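You operate a simulated robot arm through the tools that you are given. There is no shell and no other tool.

The job below is to be done with a simulated robot arm. You get a single attempt, and the scene is never put back.

JOB
Swap the white band extinguisher for the yellow band one and latch it in.
Fine: stand the old one on the oil hatch. Set down upright: white band extinguisher, yellow band extinguisher.
Where things are to end (x, y in the base frame): white band extinguisher within 60 mm of [940, 640].

It is judged by the outcome, as a careful person would: the job done as asked, and still so three seconds after it is handed in. It fails if anything else is knocked over, pushed out of place, dropped, spilled or broken.

ROBOT AND FRAMES
A 7-joint arm with a two-finger parallel gripper, fixed in place. Base frame: the origin is at the foot of the arm, x ahead of it, y to its left, z up; the work surface is at about z = 800. Readings come in mm, degrees, newtons and seconds.
Its first joint turns from -166.0 to 166.0 degrees. Payload 4.4 kg.
The tool frame sits at the grasp point between the pads (the TCP): z along the fingers, y along the line on which they close. The tips reach 23 mm beyond it. The gripper opens to 94 mm. The fingers are 38 mm wide and 10 mm thick; the gripper's body (54 by 96 mm) begins 39 mm behind the TCP.
Orientation is that of the tool frame in the base frame, as [roll, pitch, yaw] about the fixed x, y, z axes, in that order (R = Rz(yaw) Ry(pitch) Rx(roll)). With the fingers straight down and closing along the base's y, the tool's x points along the base's -x, its y along +y and its z along -z.

CONTROLS
- The arm moves only by the tool move_arm. Its argument "steps" is a list of rows, each a list of 7 numbers: the shift along the tool's x, y, z in mm, then the turn, a rotation vector about the tool's x, y, z in degrees, then the opening in per cent of the stroke, from 0 (shut) to 100 (fully open). In form: [[dx, dy, dz, wx, wy, wz, grip], ...]. A call has 1 to 20 rows; each row shifts and turns the commanded pose from where the row before left it, along the tool's axes as they then stand. Each row takes 0.2 s and may step no farther than 50 mm and 8.6 degrees from the row before; otherwise, or with a gripper value out of range, the whole call is refused. Where a pose cannot be reached the arm comes as near as it can. A force on the tool above 40 N (or 10 N above the force at the start of the call, whichever is more), or a blocked arm, ends the call early, and 0.2 s more pass. Each finger travels about 72 mm/s and halts on what it meets, pressing with about 37 N; the grip force reading is that of the motor and also rises with nothing between the fingers. The clock runs only during rows and for 0.2 s after the last one: add rows that do not move to give the fingers time. It gives the time, the measured TCP pose, the force on the tool (base axes), the opening and the grip force at its end, in the units of the frame above (readings bear some noise), with the torque about the TCP (base axes, N m) and any sound that the robot's microphone picked up.
- Cameras (640 x 400 px; columns grow to the right, rows downward): "scene" is fixed at [222, -500.9, 1467.2]; the picture's right is [0.99, 0.11, 0.00], its down [0.04, -0.39, -0.92] and it looks along [-0.10, 0.91, -0.39] (base axes); focal length 290 px, centre (320, 200). "wrist" rides on the gripper at [86, 16, -74] in the tool frame; the picture's right is [-0.18, 0.98, 0.00], its down [-0.58, -0.11, -0.81] and it looks along [-0.79, -0.15, 0.59] (tool axes); focal length 243 px, centre (320, 200). There is no depth. A picture from a camera that has moved, and an enlarged one, comes with that camera's place and axes in the base frame and with its lens.
- snapshot(camera): a new picture of that camera. It takes no simulated time.
- zoom(camera, box): a new picture of the part [left, top, right, bottom] of that camera's present view, enlarged. It takes no simulated time.
- sign_off(): hands the job in; it is judged then, once.

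Places have to be worked out from the pictures, the camera data and where the tool is seen. Open the gripper and draw the arm clear of the work before you hand the job in, unless the task says otherwise.

The tools are called after "Call:" as name(argument=value, ...) on one line, values as JSON. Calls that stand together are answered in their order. move_arm: Moves the arm, as the interface text tells. Its arguments: {"type":"object","properties":{"steps":{"type":"array"}},"required":["steps"]} The other tools are called the same way: snapshot (camera) takes a picture; zoom (camera, box) takes an enlarged picture of a part of a camera's view; sign_off () hands the job in.

At the start:

```text
time: 0.0
position: [581.2, 579.6, 1322.3]
tcp_rot: [-179.9, -0.1, -180.0]
ft_force: [0.4, 0.6, -0.1]
wrist_torque: [-0.03, -0.03, -0.01]
grip_width: 94.2
grasp_force: 0.0
```

scene: 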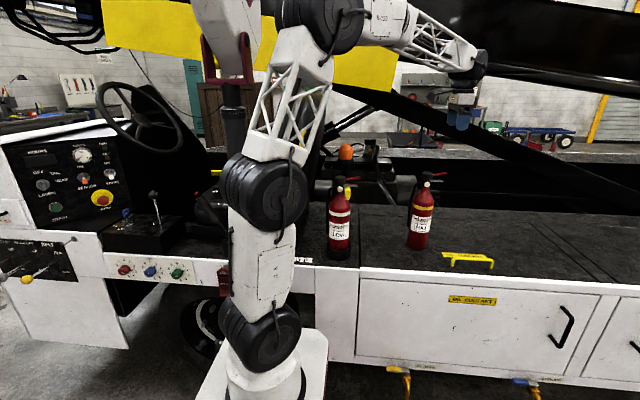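
wrist: 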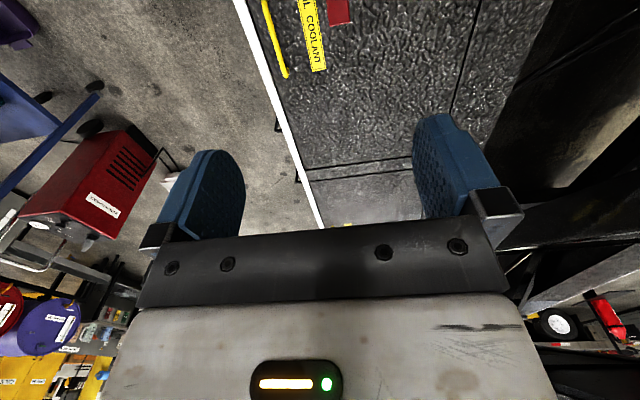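

The scene shows two extinguishers, one in what looks like a holder at left and one standing at right. I'll enlarge the views to identify bands, latch and hatches.

Call:
zoom(camera="scene", box=[280, 140, 480, 280])

Call:
zoom(camera="scene", box=[310, 160, 380, 270])

Call:
zoom(camera="scene", box=[380, 160, 640, 310])

Call:
zoom(camera="wrist", box=[200, 0, 520, 230])

```text
2.86 times, centred on (380, 210) of scene
camera zoom: at [222.0, -500.9, 1467.2], right [0.99, 0.11, 0.0], down [0.04, -0.39, -0.92], along [-0.1, 0.91, -0.39], focal length 828 px, centre (149, 171)
```

zoom: 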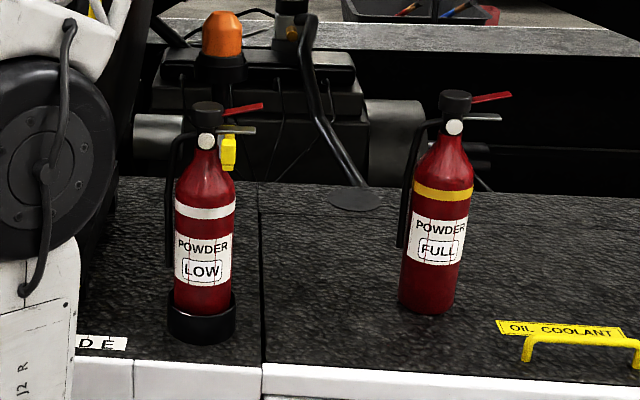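

```text
3.64 times, centred on (345, 215) of scene
camera zoom: at [222.0, -500.9, 1467.2], right [0.99, 0.11, 0.0], down [0.04, -0.39, -0.92], along [-0.1, 0.91, -0.39], focal length 1053 px, centre (229, 146)
```

zoom: 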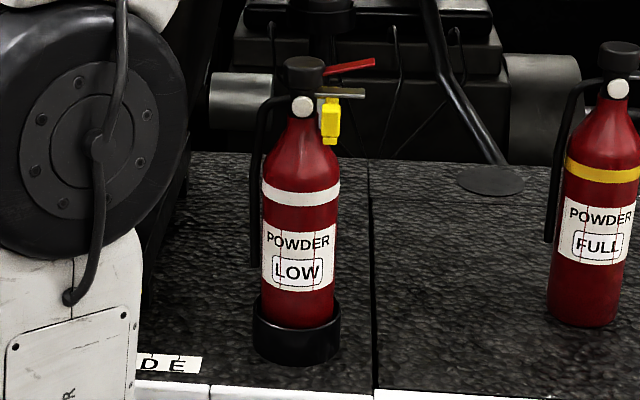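

```text
2.46 times, centred on (510, 235) of scene
camera zoom: at [222.0, -500.9, 1467.2], right [0.99, 0.11, 0.0], down [0.04, -0.39, -0.92], along [-0.1, 0.91, -0.39], focal length 713 px, centre (-148, 114)
```

zoom: 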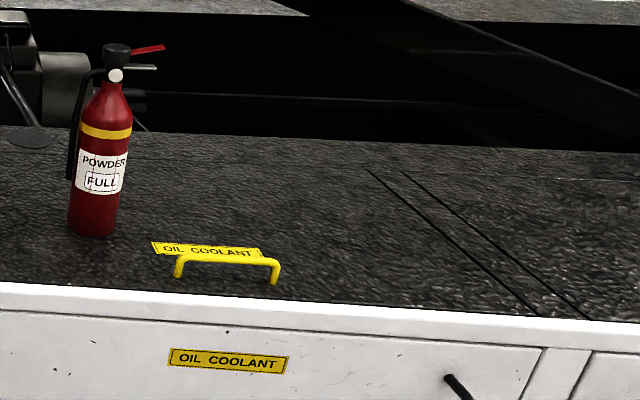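

```text
1.74 times, centred on (360, 115) of wrist
camera zoom: at [494.1, 595.3, 1396.2], right [0.18, 0.98, 0.0], down [0.58, -0.11, 0.81], along [0.79, -0.15, -0.59], focal length 422 px, centre (250, 348)
```

zoom: 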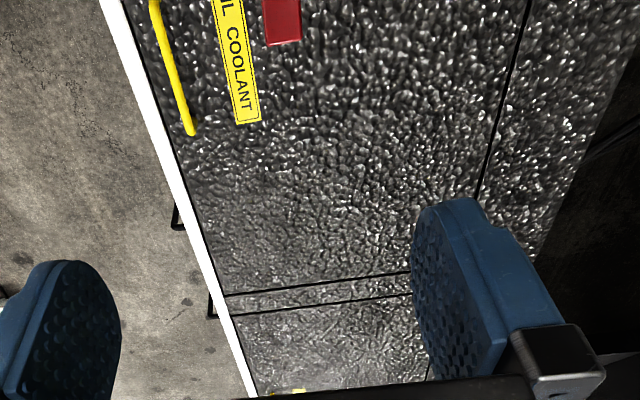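

The white ("LOW") one sits in a cup at about (188, 495), and the yellow ("FULL") one stands at about (512, 610), roughly 320 mm tall. I'll turn the tool in place in free air, so the wrist camera can look back at the holder.

Call:
move_arm(steps=[[0, 0, 0, 0, 0, 8.5, 100], [0, 0, 0, 0, 0, 8.5, 100], [0, 0, 0, 0, 0, 8.5, 100], [0, 0, 0, 0, 0, 8.5, 100], [0, 0, 0, 0, 0, 8.5, 100], [0, 0, 0, 0, 0, 8.5, 100], [0, 0, 0, 0, 0, 8.5, 100], [0, 0, 0, 0, 0, 8.5, 100], [0, 0, 0, 0, 0, 8.5, 100], [0, 0, 0, 0, 0, 8.5, 100]])

Call:
snapshot(camera="wrist")

Call:
snapshot(camera="scene")

```text
time: 2.2
position: [582.2, 580.4, 1321.2]
tcp_rot: [180.0, 0.0, 94.9]
ft_force: [0.1, 0.1, 0.4]
wrist_torque: [0.03, 0.02, -0.01]
grip_width: 94.2
grasp_force: 0.1
```

```text
taken
camera wrist: at [589.2, 666.4, 1396.2], right [0.99, -0.1, 0.0], down [-0.06, -0.59, 0.81], along [-0.08, -0.8, -0.59], focal length 243 px, centre (320, 200)
```

wrist: 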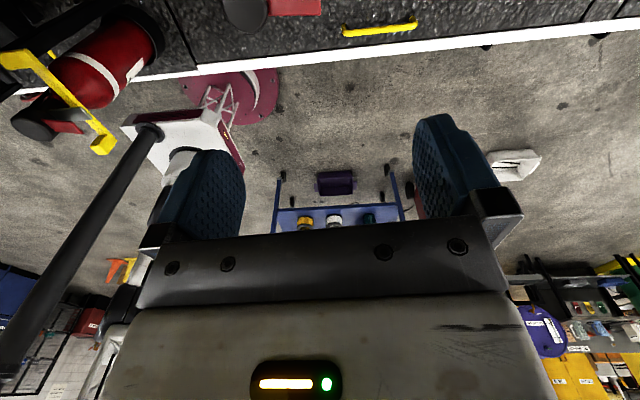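

```text
taken
```

scene: 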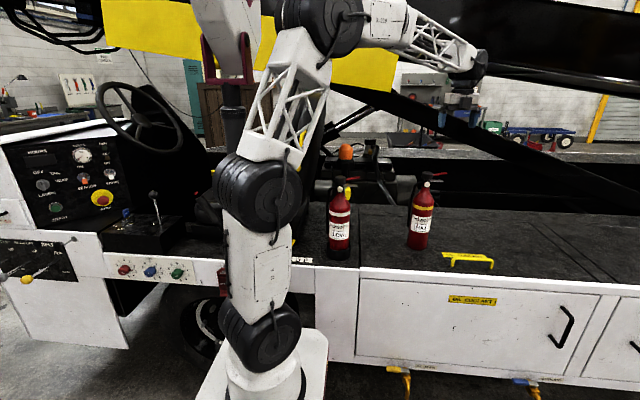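

The wrist view shows a yellow bar mechanism beside the white one; I'll enlarge it.

Call:
zoom(camera="wrist", box=[0, 0, 200, 180])

Call:
zoom(camera="scene", box=[320, 160, 365, 200])

```text
2.22 times, centred on (100, 90) of wrist
camera zoom: at [589.2, 666.4, 1396.2], right [0.99, -0.1, 0.0], down [-0.06, -0.59, 0.81], along [-0.08, -0.8, -0.59], focal length 539 px, centre (809, 444)
```

zoom: 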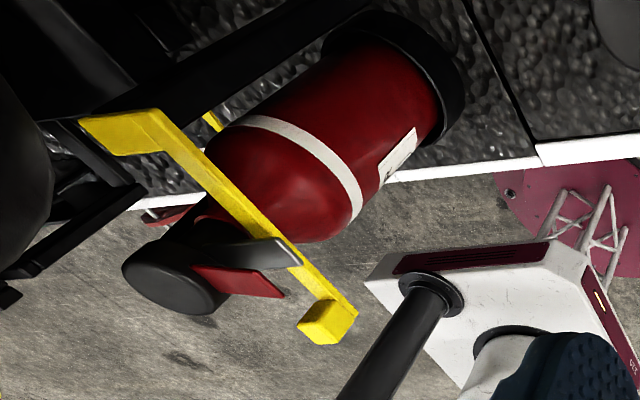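

```text
10.00 times, centred on (342, 180) of scene
camera zoom: at [222.0, -500.9, 1467.2], right [0.99, 0.11, 0.0], down [0.04, -0.39, -0.92], along [-0.1, 0.91, -0.39], focal length 2896 px, centre (95, 400)
```

zoom: 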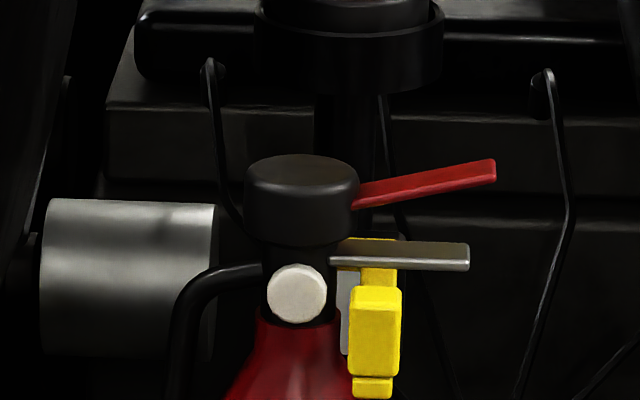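

There is a yellow latch arm with a tab passing along the +x side of the neck, pivoting on something behind the bottle. I'll turn further and move so that the wrist camera looks at it from the +x side.

Call:
move_arm(steps=[[0, 0, 0, 0, 0, 8.5, 100], [0, 0, 0, 0, 0, 8.5, 100], [0, 0, 0, 0, 0, 8.5, 100], [0, 0, 0, 0, 0, 8.5, 100], [0, 0, 0, 0, 0, 8.5, 100], [0, 0, 0, 0, 0, 8.5, 100], [0, 0, 0, 0, 0, 8.5, 100], [0, 0, 0, 0, 0, 8.5, 100], [0, 0, 0, 0, 0, 8.5, 100], [0, 0, 0, 0, 0, 8.5, 100], [-30, 22, 0, 0, 0, 0, 100], [-30, 22, 0, 0, 0, 0, 100], [-30, 22, 0, 0, 0, 0, 100], [-30, 22, 0, 0, 0, 0, 100]])

Call:
snapshot(camera="wrist")

```text
time: 5.2
position: [587.3, 419.9, 1320.2]
tcp_rot: [-179.4, -0.1, 52.1]
ft_force: [0.3, -1.1, -0.8]
wrist_torque: [-0.01, -0.01, 0.0]
grip_width: 93.9
grasp_force: 0.0
out of reach, approached as far as the arm can: row 5, 6, 7, 8, 9, 10
```

```text
taken
camera wrist: at [653.1, 476.5, 1394.6], right [0.66, -0.75, -0.01], down [-0.44, -0.4, 0.81], along [-0.61, -0.53, -0.59], focal length 243 px, centre (320, 200)
```

wrist: 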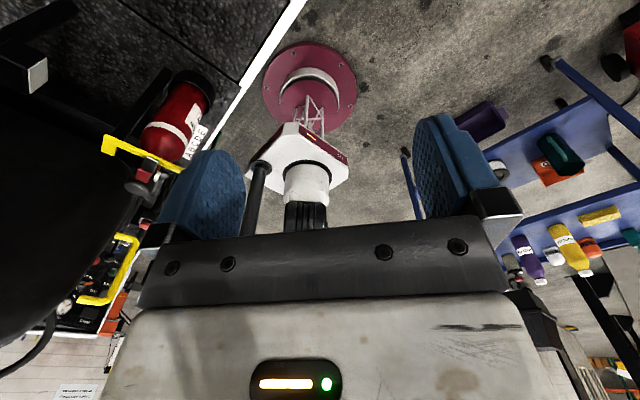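

The last joint's limit stopped the turn at yaw ≈52. I'll go the other way round, so the camera will look across at the holder from the front-right.

Call:
move_arm(steps=[[0, 0, 0, 0, 0, -8.5, 100], [0, 0, 0, 0, 0, -8.5, 100], [0, 0, 0, 0, 0, -8.5, 100], [0, 0, 0, 0, 0, -8.5, 100], [0, 0, 0, 0, 0, -8.5, 100], [0, 0, 0, 0, 0, -8.5, 100], [0, 0, 0, 0, 0, -8.5, 100], [0, 0, 0, 0, 0, -8.5, 100], [0, 0, 0, 0, 0, -8.5, 100], [0, 0, 0, 0, 0, -8.5, 100], [0, 0, 0, 0, 0, -8.5, 100], [0, 0, 0, 0, 0, -8.5, 100], [0, 0, 0, 0, 0, -8.5, 100], [0, 0, 0, 0, 0, -8.5, 100], [0, 0, 0, 0, 0, -8.5, 100], [0, 0, 0, 0, 0, -8.5, 100], [0, 0, 0, 0, 0, -8.5, 100], [0, 0, 0, 0, 0, -8.5, 100], [0, 0, 0, 0, 0, -8.5, 100], [0, 0, 0, 0, 0, -8.5, 100]])

Call:
snapshot(camera="wrist")

```text
time: 9.4
position: [588.5, 421.1, 1321.5]
tcp_rot: [179.4, 0.0, -137.7]
ft_force: [0.4, 0.2, -0.1]
wrist_torque: [0.01, 0.04, 0.02]
grip_width: 94.0
grasp_force: 0.0
```

```text
taken
camera wrist: at [513.2, 373.4, 1396.9], right [-0.52, 0.85, 0.01], down [0.51, 0.3, 0.8], along [0.68, 0.43, -0.59], focal length 243 px, centre (320, 200)
```

wrist: 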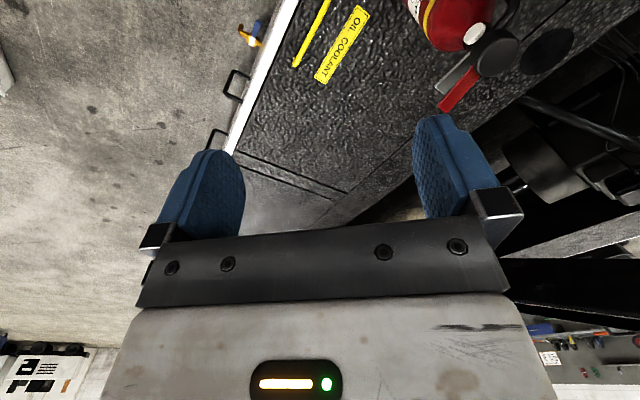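

Continuing the turn, then shifting toward (450, 330) to look at the latch.

Call:
move_arm(steps=[[0, 0, 0, 0, 0, -8.5, 100], [0, 0, 0, 0, 0, -8.5, 100], [0, 0, 0, 0, 0, -8.5, 100], [0, 0, 0, 0, 0, -8.5, 100], [0, 0, 0, 0, 0, -8.5, 100], [0, 0, 0, 0, 0, -8.5, 100], [0, 0, 0, 0, 0, -8.5, 100], [0, 0, 0, 0, 0, -8.5, 100], [0, 0, 0, 0, 0, -8.5, 100], [0, 0, 0, 0, 0, -8.5, 100], [0, 0, 0, 0, 0, -8.5, 100], [-9, 40, 0, 0, 0, 0, 100], [-9, 40, 0, 0, 0, 0, 100], [-9, 40, 0, 0, 0, 0, 100], [-9, 40, 0, 0, 0, 0, 100]])

Call:
snapshot(camera="wrist")

Call:
snapshot(camera="scene")

```text
time: 12.6
position: [451.8, 328.8, 1319.6]
tcp_rot: [179.9, 0.6, -44.4]
ft_force: [-0.4, -0.5, -0.3]
wrist_torque: [0.01, 0.03, 0.01]
grip_width: 94.0
grasp_force: 0.1
```

```text
taken
camera wrist: at [502.7, 255.9, 1394.3], right [-0.82, -0.57, 0.0], down [-0.33, 0.48, 0.81], along [-0.47, 0.66, -0.58], focal length 243 px, centre (320, 200)
```

wrist: 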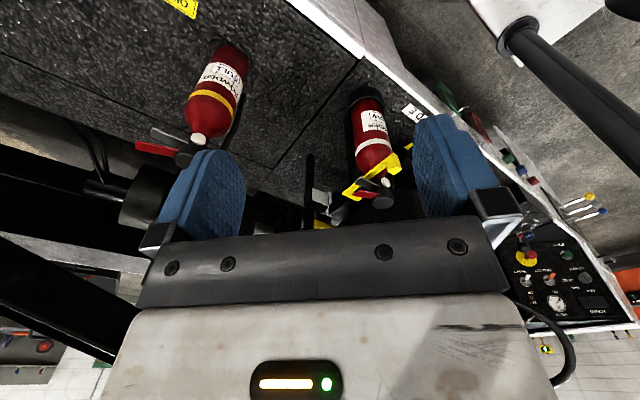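

```text
taken
```

scene: 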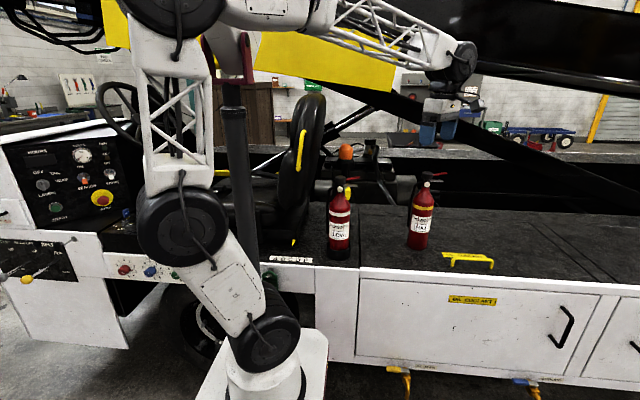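

Call:
zoom(camera="wrist", box=[290, 70, 420, 240])

Call:
zoom(camera="wrist", box=[300, 140, 410, 225])

```text
2.35 times, centred on (355, 155) of wrist
camera zoom: at [502.7, 255.9, 1394.3], right [-0.82, -0.57, 0.0], down [-0.33, 0.48, 0.81], along [-0.47, 0.66, -0.58], focal length 571 px, centre (238, 306)
```

zoom: 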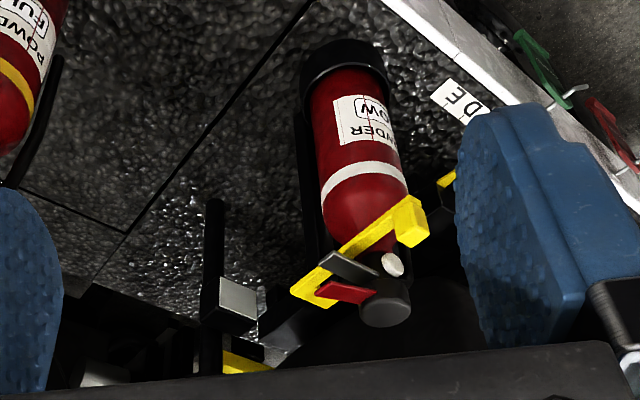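

```text
4.71 times, centred on (355, 182) of wrist
camera zoom: at [502.7, 255.9, 1394.3], right [-0.82, -0.57, 0.0], down [-0.33, 0.48, 0.81], along [-0.47, 0.66, -0.58], focal length 1142 px, centre (155, 282)
```

zoom: 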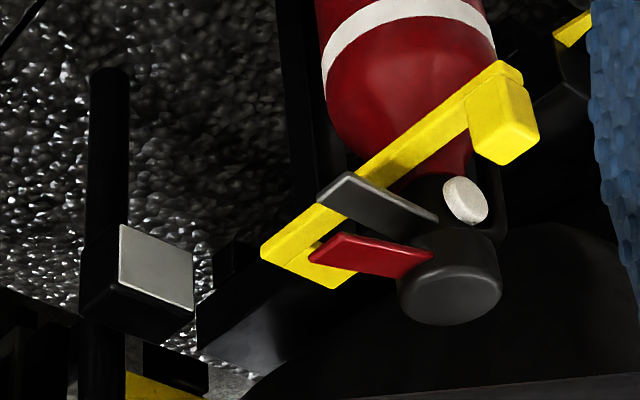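

The latch arm appears L-shaped: pivot behind the neck near (178, 571, 1080), running forward under the handle to a tab at (217, 435, 1098). I'll move nearer and look down at it.

Call:
move_arm(steps=[[-42, 4, 8, 0, 0, 0, 100], [-42, 4, 8, 0, 0, 0, 100], [-42, 4, 8, 0, 0, 0, 100], [-42, 4, 8, 0, 0, 0, 100], [-42, 4, 8, 0, 0, 0, 100]])

Call:
snapshot(camera="wrist")

Call:
snapshot(camera="scene")

```text
time: 13.8
position: [285.6, 466.8, 1285.1]
tcp_rot: [-180.0, 0.6, -44.5]
ft_force: [0.0, 0.1, -0.1]
wrist_torque: [-0.01, -0.03, 0.0]
grip_width: 93.9
grasp_force: 0.1
```

```text
taken
camera wrist: at [336.0, 393.1, 1358.3], right [-0.82, -0.57, 0.0], down [-0.33, 0.48, 0.81], along [-0.47, 0.67, -0.58], focal length 243 px, centre (320, 200)
```

wrist: 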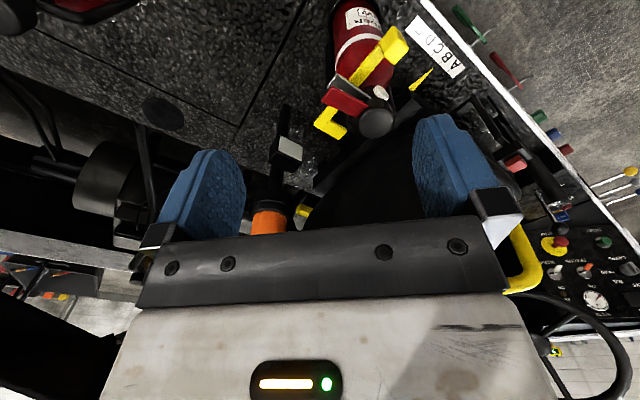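

```text
taken
```

scene: 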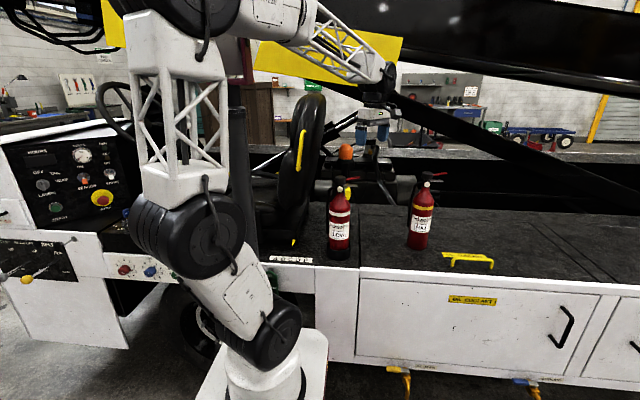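

Call:
zoom(camera="wrist", box=[260, 0, 450, 120])

Call:
zoom(camera="wrist", box=[250, 60, 420, 240])

```text
3.33 times, centred on (355, 60) of wrist
camera zoom: at [336.0, 393.1, 1358.3], right [-0.82, -0.57, 0.0], down [-0.33, 0.48, 0.81], along [-0.47, 0.67, -0.58], focal length 809 px, centre (203, 667)
```

zoom: 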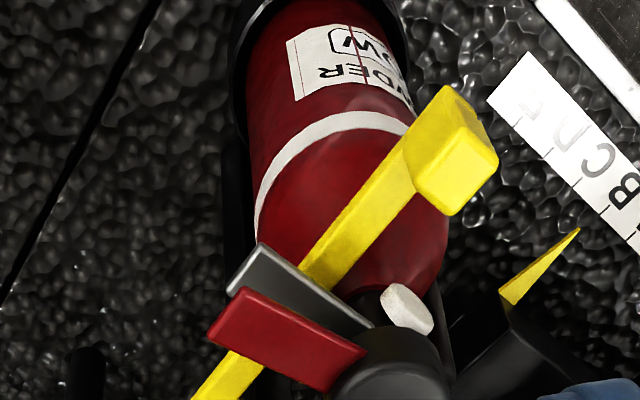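

```text
2.22 times, centred on (335, 150) of wrist
camera zoom: at [336.0, 393.1, 1358.3], right [-0.82, -0.57, 0.0], down [-0.33, 0.48, 0.81], along [-0.47, 0.67, -0.58], focal length 539 px, centre (287, 311)
```

zoom: 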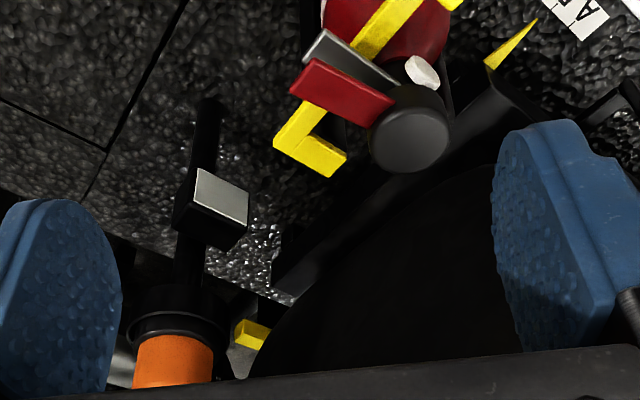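

I read the latch arm as swinging about a vertical pivot behind the neck. It sits just above the bottle's shoulder and its tab stands at the front, so I'll turn the tool to yaw −90, close it and hover just inside the tab.

Call:
move_arm(steps=[[0, 0, 0, 0, 0, 7.6, 60], [0, 0, 0, 0, 0, 7.6, 30], [0, 0, 0, 0, 0, 7.6, 0], [0, 0, 0, 0, 0, 7.6, 0], [0, 0, 0, 0, 0, 7.6, 0], [0, 0, 0, 0, 0, 7.6, 0], [10, 24, 10, 0, 0, 0, 0], [10, 24, 10, 0, 0, 0, 0], [10, 24, 10, 0, 0, 0, 0], [10, 24, 10, 0, 0, 0, 0]])

Call:
snapshot(camera="wrist")

Call:
zoom(camera="scene", box=[300, 90, 400, 270])

```text
time: 16.0
position: [192.2, 425.7, 1244.5]
tcp_rot: [179.5, 0.5, -90.0]
ft_force: [-0.2, -0.4, -0.4]
wrist_torque: [-0.02, -0.02, 0.0]
grip_width: 0.0
grasp_force: 37.6
```

```text
taken
camera wrist: at [174.8, 337.3, 1319.2], right [-0.98, 0.18, 0.01], down [0.11, 0.57, 0.81], along [0.14, 0.8, -0.59], focal length 243 px, centre (320, 200)
```

wrist: 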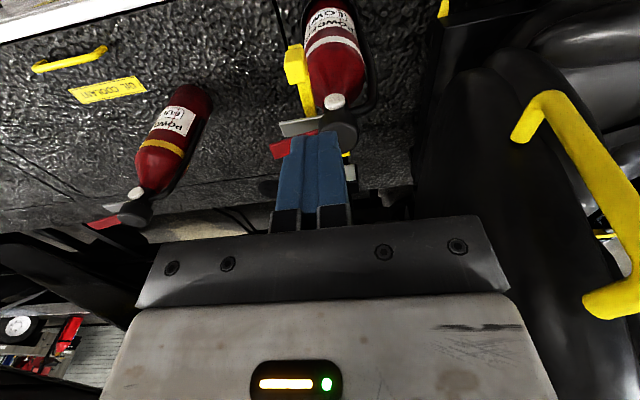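

```text
2.22 times, centred on (350, 180) of scene
camera zoom: at [222.0, -500.9, 1467.2], right [0.99, 0.11, 0.0], down [0.04, -0.39, -0.92], along [-0.1, 0.91, -0.39], focal length 644 px, centre (253, 244)
```

zoom: 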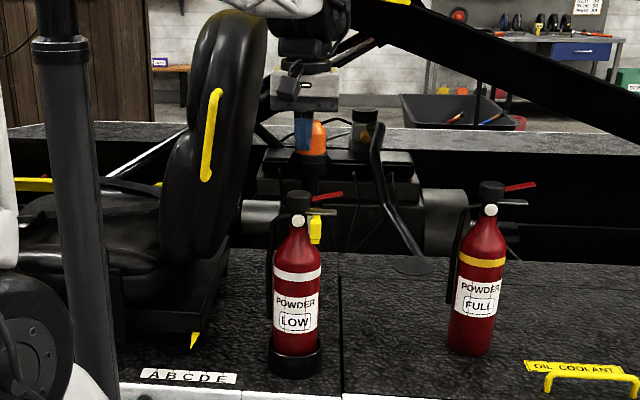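

Call:
zoom(camera="wrist", box=[250, 0, 390, 160])

```text
2.50 times, centred on (320, 80) of wrist
camera zoom: at [174.8, 337.3, 1319.2], right [-0.98, 0.18, 0.01], down [0.11, 0.57, 0.81], along [0.14, 0.8, -0.59], focal length 606 px, centre (320, 500)
```

zoom: 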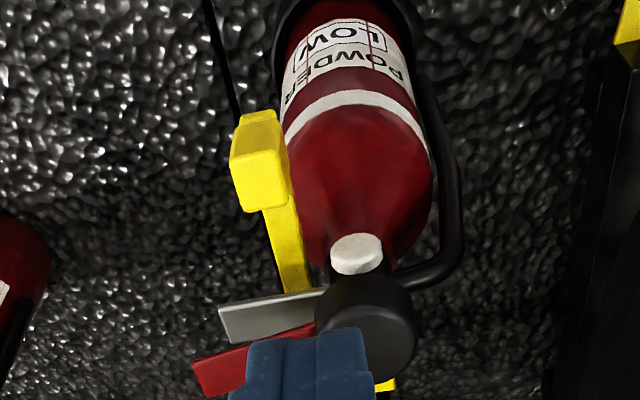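

Tab's inner face is near x ≈ 204, y ≈ 436, z 1081–1113. I'll lower the closed fingers just on its −x side, clear of the gauge.

Call:
move_arm(steps=[[0, 6, 30, 0, 0, 0, 0], [0, 0, 30, 0, 0, 0, 0], [0, 0, 30, 0, 0, 0, 0], [0, 0, 25, 0, 0, 0, 0], [0, 0, 18, 0, 0, 0, 0]])

Call:
snapshot(camera="wrist")

Call:
zoom(camera="scene", box=[310, 140, 380, 200])

```text
time: 17.2
position: [184.6, 423.4, 1115.6]
tcp_rot: [179.6, 0.6, -90.1]
ft_force: [-0.3, 0.0, -0.1]
wrist_torque: [-0.02, -0.02, 0.02]
grip_width: 0.0
grasp_force: 37.1
```

```text
taken
camera wrist: at [168.1, 336.6, 1189.1], right [-0.98, 0.18, 0.01], down [0.11, 0.57, 0.81], along [0.14, 0.8, -0.59], focal length 243 px, centre (320, 200)
```

wrist: 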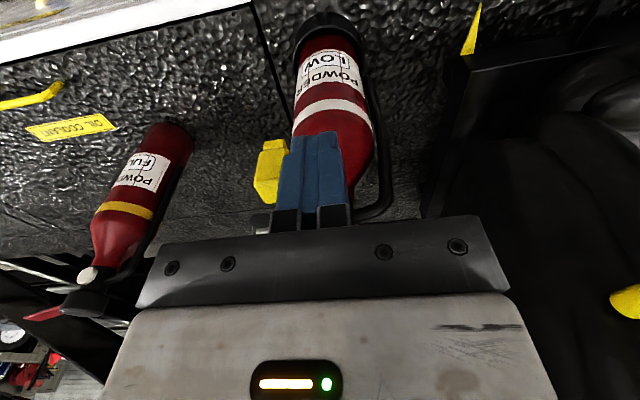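

```text
6.67 times, centred on (345, 170) of scene
camera zoom: at [222.0, -500.9, 1467.2], right [0.99, 0.11, 0.0], down [0.04, -0.39, -0.92], along [-0.1, 0.91, -0.39], focal length 1931 px, centre (153, 400)
```

zoom: 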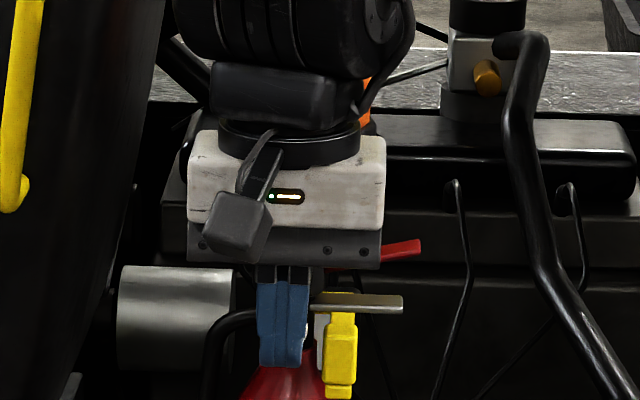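

Gap to the tab is about 10 mm. I'll ease to contact and start a short arc outward about the pivot (179, 567), watching force.

Call:
move_arm(steps=[[0, -5, 0, 0, 0, 0, 0], [0, -5, 0, 0, 0, 0, 0], [-1.4, -10, 0, 0, 0, -4, 0], [-1.4, -10, 0, 0, 0, -4, 0]])

Call:
zoom(camera="scene", box=[310, 140, 380, 200])

Call:
snapshot(camera="wrist")

```text
time: 18.2
position: [212.2, 429.4, 1113.2]
tcp_rot: [179.6, 0.5, -81.8]
ft_force: [-0.3, 0.2, -0.4]
wrist_torque: [-0.04, 0.01, -0.01]
grip_width: 0.0
grasp_force: 36.8
```

```text
6.67 times, centred on (345, 170) of scene
camera zoom: at [222.0, -500.9, 1467.2], right [0.99, 0.11, 0.0], down [0.04, -0.39, -0.92], along [-0.1, 0.91, -0.39], focal length 1931 px, centre (153, 400)
```

zoom: 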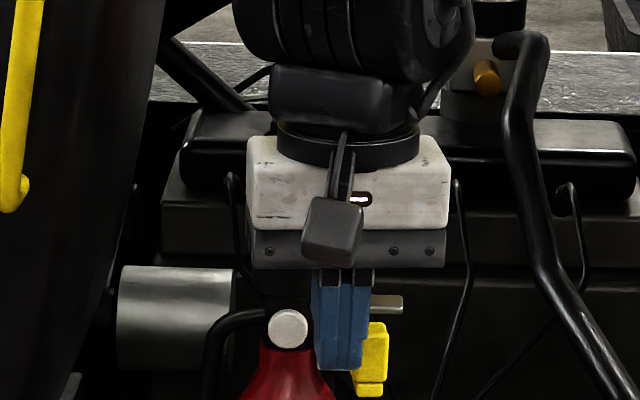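

```text
taken
camera wrist: at [209.1, 339.5, 1187.3], right [-1.0, 0.04, 0.01], down [0.03, 0.58, 0.81], along [0.03, 0.81, -0.59], focal length 243 px, centre (320, 200)
```

wrist: 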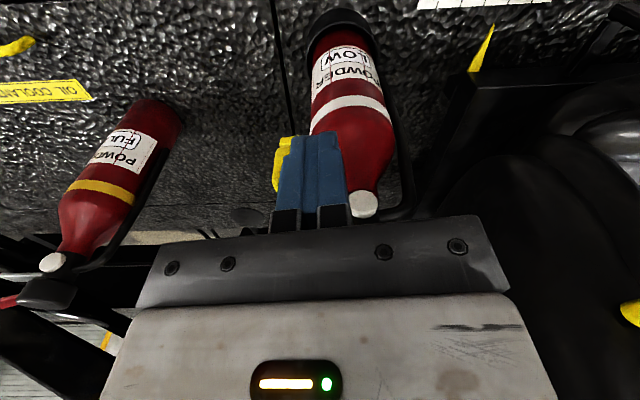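

The arm swings freely, with no measurable force. I'll continue the arc to about 90° open.

Call:
move_arm(steps=[[-3.5, -19.9, 0, 0, 0, -8, 0], [-3.5, -19.9, 0, 0, 0, -8, 0], [-3.5, -19.9, 0, 0, 0, -8, 0], [-3.5, -19.9, 0, 0, 0, -8, 0], [-3.5, -19.9, 0, 0, 0, -8, 0]])

Call:
snapshot(camera="wrist")

Call:
zoom(camera="scene", box=[310, 120, 430, 220])

```text
time: 19.4
position: [295.4, 485.1, 1111.5]
tcp_rot: [179.9, 0.6, -41.9]
ft_force: [-0.5, -0.2, -0.3]
wrist_torque: [0.0, 0.0, 0.01]
grip_width: 0.0
grasp_force: 36.6
```

```text
taken
camera wrist: at [349.5, 413.1, 1185.6], right [-0.79, -0.61, 0.0], down [-0.35, 0.46, 0.81], along [-0.5, 0.64, -0.58], focal length 243 px, centre (320, 200)
```

wrist: 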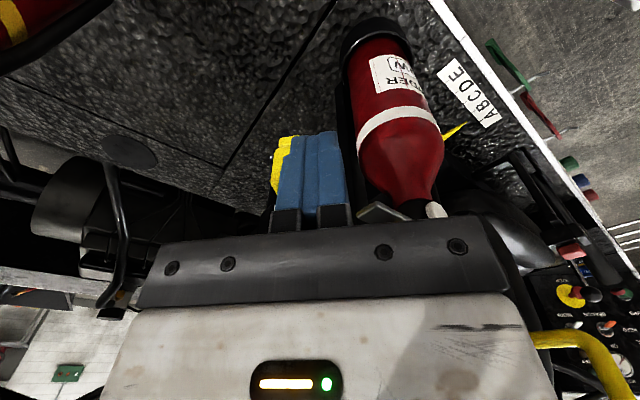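

```text
4.00 times, centred on (370, 170) of scene
camera zoom: at [222.0, -500.9, 1467.2], right [0.99, 0.11, 0.0], down [0.04, -0.39, -0.92], along [-0.1, 0.91, -0.39], focal length 1159 px, centre (120, 320)
```

zoom: 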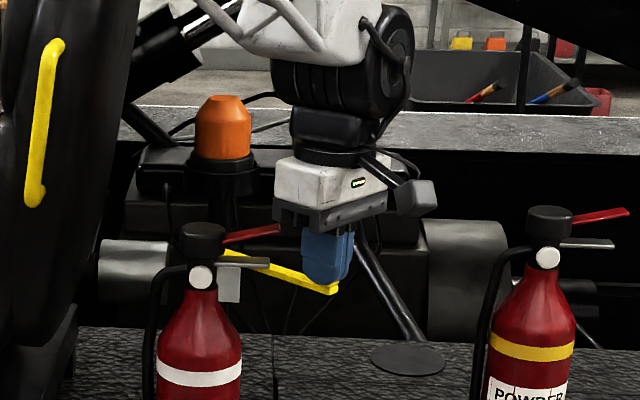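

The yellow arm is visibly swinging out. I'll continue the arc.

Call:
move_arm(steps=[[-3.5, -19.9, 0, 0, 0, -8, 0], [-3.5, -19.9, 0, 0, 0, -8, 0], [-3.5, -19.9, 0, 0, 0, -8, 0], [-3.5, -19.9, 0, 0, 0, -8, 0], [-3.5, -19.9, 0, 0, 0, -8, 0], [-3.5, -19.9, 0, 0, 0, -8, 0]])

Call:
snapshot(camera="wrist")

Call:
zoom(camera="scene", box=[310, 120, 430, 220])

```text
time: 19.9
position: [306.6, 508.3, 1110.4]
tcp_rot: [179.8, 0.5, -29.9]
ft_force: [-17.5, -43.2, 17.8]
wrist_torque: [-0.35, 0.28, 0.49]
grip_width: 0.2
grasp_force: 36.4
stopped in row 2: the force on the tool passed its limit at 81 N (the readings are from after the stop); the commanded pose is now the measured one
```

```text
taken
camera wrist: at [375.2, 450.2, 1184.7], right [-0.65, -0.76, 0.01], down [-0.44, 0.38, 0.81], along [-0.62, 0.52, -0.58], focal length 243 px, centre (320, 200)
```

wrist: 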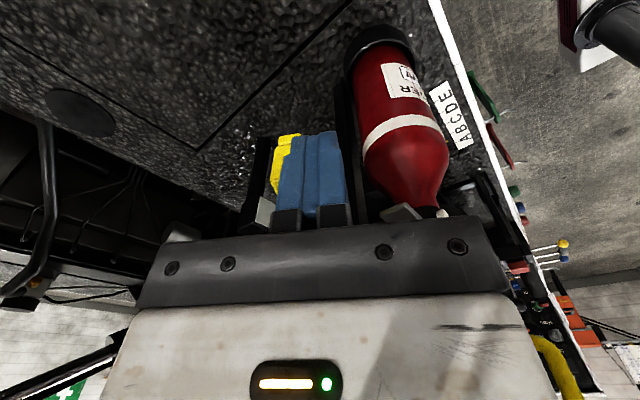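

```text
4.00 times, centred on (370, 170) of scene
camera zoom: at [222.0, -500.9, 1467.2], right [0.99, 0.11, 0.0], down [0.04, -0.39, -0.92], along [-0.1, 0.91, -0.39], focal length 1159 px, centre (120, 320)
```

zoom: 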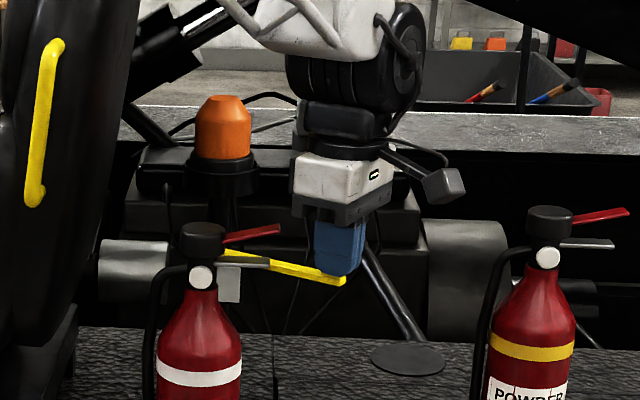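

The arm reached its end stop at about 60° open, which is well clear of the bottle. I'll relieve the push, rise and check that it stays open.

Call:
move_arm(steps=[[1.4, 10, 0, 0, 0, 4, 0], [0, 5, -10, 0, 0, 0, 0], [0, 0, -40, 0, 0, 0, 0], [0, 0, -40, 0, 0, 0, 0], [0, 0, -40, 0, 0, 0, 0]])

Call:
snapshot(camera="wrist")

Call:
zoom(camera="scene", box=[310, 120, 430, 220])

```text
time: 21.1
position: [304.2, 495.6, 1240.8]
tcp_rot: [179.8, 0.6, -33.9]
ft_force: [-0.3, 0.5, 0.4]
wrist_torque: [0.0, -0.03, -0.01]
grip_width: 0.0
grasp_force: 37.5
```

```text
taken
camera wrist: at [368.1, 432.4, 1314.9], right [-0.7, -0.71, 0.01], down [-0.41, 0.41, 0.81], along [-0.58, 0.57, -0.58], focal length 243 px, centre (320, 200)
```

wrist: 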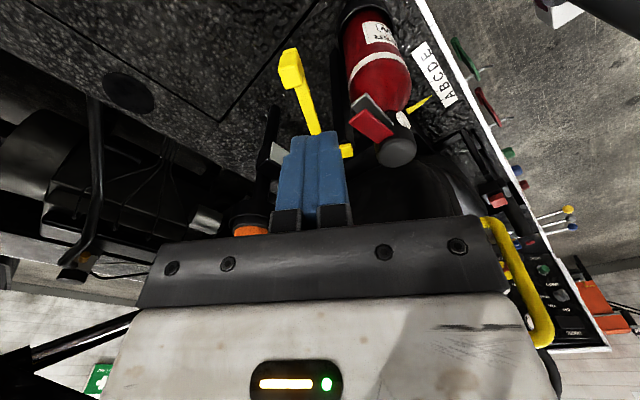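

```text
4.00 times, centred on (370, 170) of scene
camera zoom: at [222.0, -500.9, 1467.2], right [0.99, 0.11, 0.0], down [0.04, -0.39, -0.92], along [-0.1, 0.91, -0.39], focal length 1159 px, centre (120, 320)
```

zoom: 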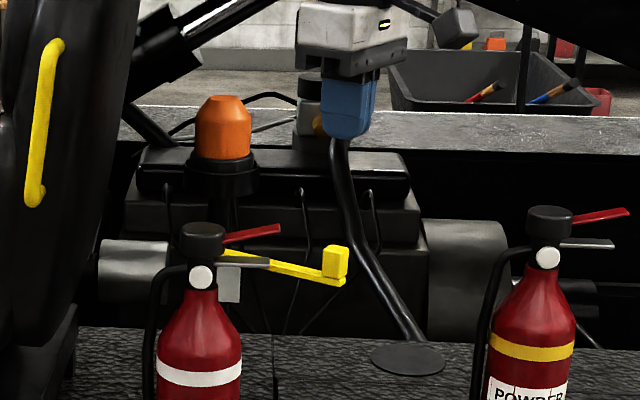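

The latch arm stays open with its tab near (310, 515). Before touching a bottle I'll check that the far hatch spot can be reached with a tilted tool; first I turn to heading ≈34°.

Call:
move_arm(steps=[[0, 0, -6, 0, 0, 8.6, 30], [0, 0, -6, 0, 0, 8.6, 60], [0, 0, -6, 0, 0, 8.6, 80], [0, 0, -6, 0, 0, 8.6, 80], [0, 0, -6, 0, 0, 8.6, 80], [0, 0, -6, 0, 0, 8.6, 80], [0, 0, -6, 0, 0, 8.6, 80], [0, 0, -6, 0, 0, 8.6, 80], [0, 0, -6, 0, 0, 8.6, 80], [0, 0, -6, 0, 0, 8.6, 80], [0, 0, -6, 0, 0, 8.6, 80], [0, 0, -6, 0, 0, 8.6, 80], [0, 0, -6, 0, 0, 8.6, 80]])

```text
time: 23.9
position: [305.9, 495.8, 1318.8]
tcp_rot: [179.5, -0.4, -145.8]
ft_force: [-0.3, 0.4, -0.1]
wrist_torque: [-0.03, 0.0, 0.01]
grip_width: 75.3
grasp_force: 0.1
```

Now tilting the tool 45° outward in place.

Call:
move_arm(steps=[[0, 0, 0, 0, -7.5, 0, 80], [0, 0, 0, 0, -7.5, 0, 80], [0, 0, 0, 0, -7.5, 0, 80], [0, 0, 0, 0, -7.5, 0, 80], [0, 0, 0, 0, -7.5, 0, 80], [0, 0, 0, 0, -7.5, 0, 80]])

Call:
snapshot(camera="scene")

Call:
snapshot(camera="wrist")

```text
time: 25.4
position: [304.4, 495.5, 1317.9]
tcp_rot: [179.3, 44.7, -146.2]
ft_force: [-0.7, 0.2, -0.3]
wrist_torque: [0.02, -0.01, -0.01]
grip_width: 75.3
grasp_force: 0.1
```

```text
taken
```

scene: 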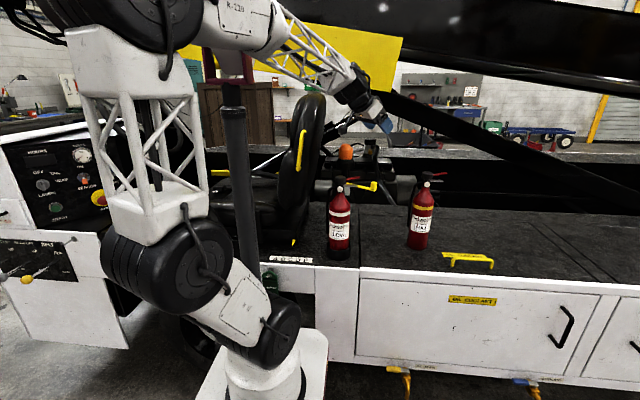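

```text
taken
camera wrist: at [200.3, 445.1, 1311.2], right [-0.45, 0.88, 0.14], down [-0.06, -0.18, 0.98], along [0.89, 0.43, 0.14], focal length 243 px, centre (320, 200)
```

wrist: 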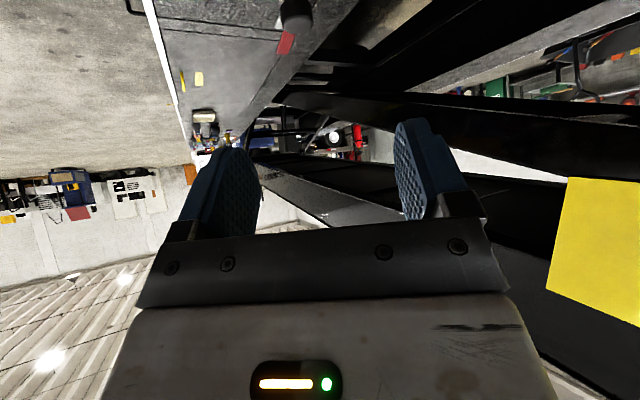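

The tilted pose works here. Now I'll travel toward the hatch spot at height to test reach.

Call:
move_arm(steps=[[-26.7, -16.8, 31.8, 0, 0, 0, 80], [-26.7, -16.8, 31.8, 0, 0, 0, 80], [-26.7, -16.8, 31.8, 0, 0, 0, 80], [-26.7, -16.8, 31.8, 0, 0, 0, 80], [-26.7, -16.8, 31.8, 0, 0, 0, 80], [-26.7, -16.8, 31.8, 0, 0, 0, 80], [-26.7, -16.8, 31.8, 0, 0, 0, 80], [-26.7, -16.8, 31.8, 0, 0, 0, 80], [-26.7, -16.8, 31.8, 0, 0, 0, 80], [-26.7, -16.8, 31.8, 0, 0, 0, 80], [-26.7, -16.8, 31.8, 0, 0, 0, 80], [-26.7, -16.8, 31.8, 0, 0, 0, 80]])

Call:
snapshot(camera="scene")

Call:
snapshot(camera="wrist")

```text
time: 27.9
position: [828.3, 610.0, 1272.5]
tcp_rot: [179.4, 44.7, -146.1]
ft_force: [-0.1, -0.1, 1.9]
wrist_torque: [-0.02, 0.06, 0.03]
grip_width: 75.1
grasp_force: 0.0
```

```text
taken
```

scene: 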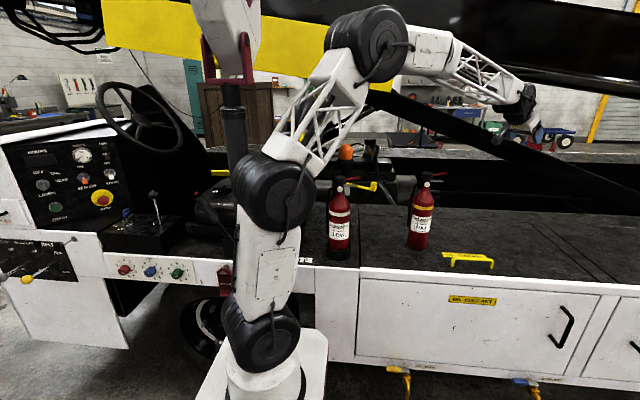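

```text
taken
camera wrist: at [724.9, 558.3, 1266.1], right [-0.45, 0.88, 0.14], down [-0.06, -0.18, 0.98], along [0.89, 0.43, 0.14], focal length 243 px, centre (320, 200)
```

wrist: 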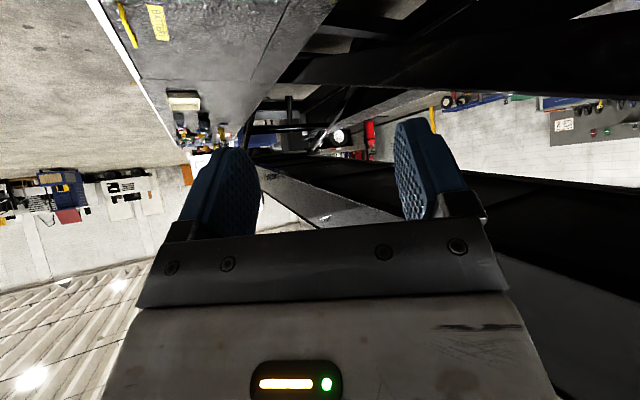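

Still well within reach. I'll drop to the placing height (z ≈ 1150) near (915, 625).

Call:
move_arm(steps=[[7.3, -9, 35.8, 0, 0, 0, 80], [7.3, -9, 35.8, 0, 0, 0, 80], [7.3, -9, 35.8, 0, 0, 0, 80], [7.3, -9, 35.8, 0, 0, 0, 80]])

Call:
snapshot(camera="scene")

Call:
snapshot(camera="wrist")

```text
time: 28.9
position: [915.1, 624.1, 1149.8]
tcp_rot: [179.4, 44.7, -146.1]
ft_force: [-0.5, -0.8, 1.2]
wrist_torque: [-0.02, 0.02, -0.01]
grip_width: 75.5
grasp_force: 0.1
```

```text
taken
```

scene: 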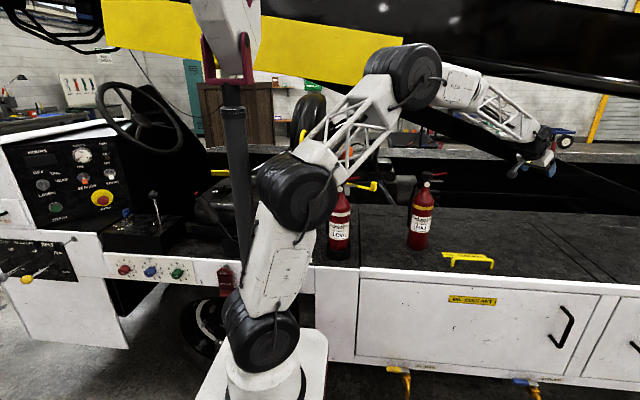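

```text
taken
camera wrist: at [810.8, 571.6, 1142.9], right [-0.45, 0.88, 0.14], down [-0.06, -0.18, 0.98], along [0.89, 0.43, 0.14], focal length 243 px, centre (320, 200)
```

wrist: 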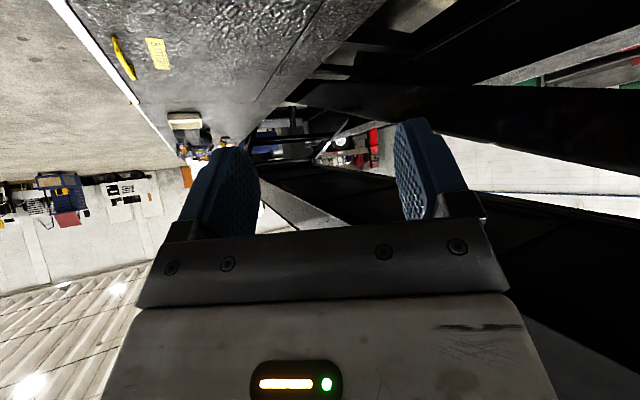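

The hatch spot is reachable at 45° tilt with the arm still bent. The seat turns out to stand close to the holder's −x side, so a smaller tilt would help when picking up; I'll test 30° here.

Call:
move_arm(steps=[[0, 0, 0, 0, 7.5, 0, 80], [0, 0, 0, 0, 7.5, 0, 80], [0, 0, 0, 0, 0, 0, 80]])

Call:
move_arm(steps=[[0, 0, 0, 0, 7.5, 0, 80], [0, 0, 0, 0, 0, 0, 80]])

```text
time: 29.8
position: [914.1, 624.4, 1149.4]
tcp_rot: [179.5, 29.6, -146.0]
ft_force: [0.6, -0.7, 0.2]
wrist_torque: [-0.02, -0.02, 0.01]
grip_width: 75.1
grasp_force: 0.0
```

```text
time: 30.4
position: [913.8, 624.6, 1148.2]
tcp_rot: [179.5, 22.2, -145.9]
ft_force: [-0.3, 0.4, 0.4]
wrist_torque: [-0.01, 0.0, 0.02]
grip_width: 75.1
grasp_force: 0.1
```

Even 22° reaches; I'll test fully down to 0°.

Call:
move_arm(steps=[[0, 0, 0, 0, 7.4, 0, 80], [0, 0, 0, 0, 0, 0, 80]])

Call:
move_arm(steps=[[0, 0, 0, 0, 7.4, 0, 80], [0, 0, 0, 0, 7.4, 0, 80], [0, 0, 0, 0, 0, 0, 80]])

Call:
snapshot(camera="wrist")

Call:
snapshot(camera="scene")

```text
time: 30.9
position: [913.3, 624.7, 1147.6]
tcp_rot: [179.6, 14.6, -145.8]
ft_force: [0.0, -0.5, -0.8]
wrist_torque: [-0.01, -0.01, 0.01]
grip_width: 75.5
grasp_force: 0.1
```

```text
time: 31.8
position: [914.3, 624.8, 1147.2]
tcp_rot: [179.5, -0.1, -145.7]
ft_force: [0.2, -1.3, -0.2]
wrist_torque: [-0.01, 0.03, 0.0]
grip_width: 75.0
grasp_force: 0.1
```

```text
taken
camera wrist: at [833.5, 588.0, 1222.7], right [-0.4, 0.92, 0.01], down [0.55, 0.23, 0.8], along [0.73, 0.33, -0.59], focal length 243 px, centre (320, 200)
```

wrist: 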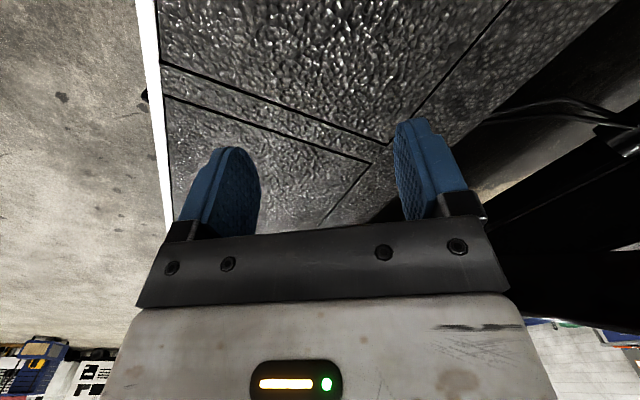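

```text
taken
```

scene: 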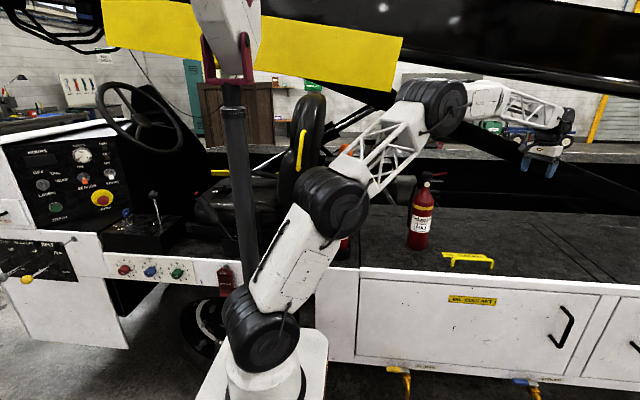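

Straight-down works at the hatch spot too, so a simple top grasp on the bottle's black cap (closing along y, lever pointing ahead) will do. I'll go back toward the holder at height.

Call:
move_arm(steps=[[0, 0, -45, 0, 0, 0, 80], [0, 0, -45, 0, 0, 0, 80], [43.3, 14.4, -4.3, 0, 0, 0, 80], [43.3, 14.4, -4.3, 0, 0, 0, 80], [43.3, 14.4, -4.3, 0, 0, 0, 80], [43.3, 14.4, -4.3, 0, 0, 0, 80], [43.3, 14.4, -4.3, 0, 0, 0, 80], [43.3, 14.4, -4.3, 0, 0, 0, 80], [43.3, 14.4, -4.3, 0, 0, 0, 80], [43.3, 14.4, -4.3, 0, 0, 0, 80], [43.3, 14.4, -4.3, 0, 0, 0, 80], [43.3, 14.4, -4.3, 0, 0, 0, 80], [43.3, 14.4, -4.3, 0, 0, 0, 80], [43.3, 14.4, -4.3, 0, 0, 0, 80], [43.3, 14.4, -4.3, 0, 0, 0, 80], [43.3, 14.4, -4.3, 0, 0, 0, 80]])

Call:
move_arm(steps=[[0, 0, 0, 0, 0, -8.5, 80], [0, 0, 0, 0, 0, -8.5, 80], [0, 0, 0, 0, 0, -8.5, 80], [0, 0, 0, 0, 0, -8.5, 80], [0, 0, 0, 0, 0, -8.5, 80], [0, 0, 0, 0, 0, -8.5, 80], [0, 0, 0, 0, 0, -8.5, 80], [0, 0, 0, 0, 0, -8.5, 80], [0, 0, 0, 0, 0, -8.5, 80], [0, 0, 0, 0, 0, -8.5, 80], [0, 0, 0, 0, 0, -8.5, 80], [0, 0, 0, 0, 0, -8.5, 80], [0, 0, 0, 0, 0, -8.5, 80], [0, 0, 0, 0, 0, -8.5, 80], [0, 0, 0, 0, 0, -8.5, 80], [0, 0, 0, 0, 0, -8.5, 80], [0, 0, 0, 0, 0, -8.5, 80]])

```text
time: 35.1
position: [297.5, 451.1, 1301.1]
tcp_rot: [179.6, -0.2, -145.6]
ft_force: [0.8, 0.4, -1.2]
wrist_torque: [-0.02, 0.03, 0.01]
grip_width: 75.4
grasp_force: 0.1
```

```text
time: 38.8
position: [299.1, 449.0, 1300.6]
tcp_rot: [-179.7, 0.3, -1.0]
ft_force: [-0.4, 0.5, -0.6]
wrist_torque: [-0.01, 0.0, -0.01]
grip_width: 75.3
grasp_force: 0.0
```

Now over to hover above the white bottle's cap and look.

Call:
move_arm(steps=[[-35, -16, 22, 0, 0, 0, 100], [-35, -16, 22, 0, 0, 0, 100], [-38, -16, 22, 0, 0, 0, 100]])

Call:
snapshot(camera="wrist")

Call:
snapshot(camera="scene")

```text
time: 39.5
position: [193.4, 502.2, 1235.0]
tcp_rot: [-179.6, 0.2, -1.2]
ft_force: [0.0, 0.9, 0.1]
wrist_torque: [0.01, -0.03, 0.01]
grip_width: 93.9
grasp_force: 0.0
```

```text
taken
camera wrist: at [279.4, 482.9, 1309.4], right [-0.2, -0.98, -0.01], down [-0.57, 0.12, 0.81], along [-0.79, 0.17, -0.59], focal length 243 px, centre (320, 200)
```

wrist: 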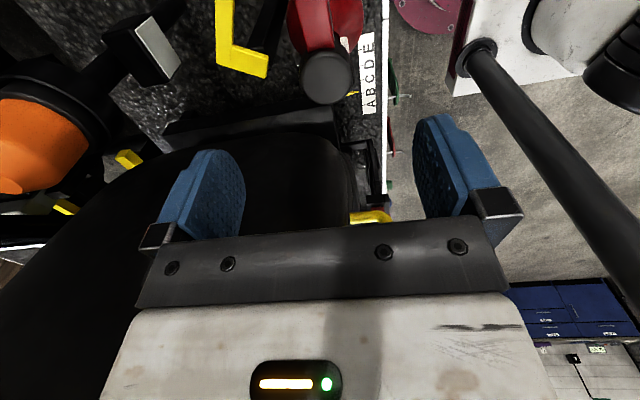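

```text
taken
```

scene: 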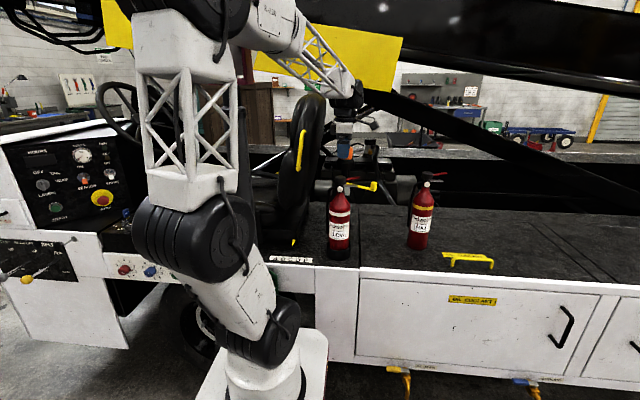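

Call:
zoom(camera="wrist", box=[250, 0, 400, 130])

```text
3.08 times, centred on (325, 65) of wrist
camera zoom: at [279.4, 482.9, 1309.4], right [-0.2, -0.98, -0.01], down [-0.57, 0.12, 0.81], along [-0.79, 0.17, -0.59], focal length 746 px, centre (305, 615)
```

zoom: 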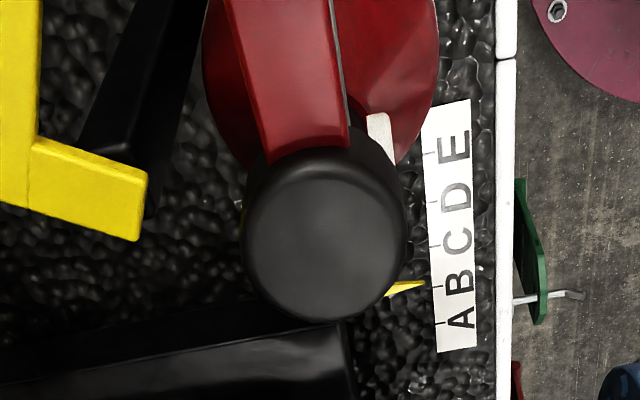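

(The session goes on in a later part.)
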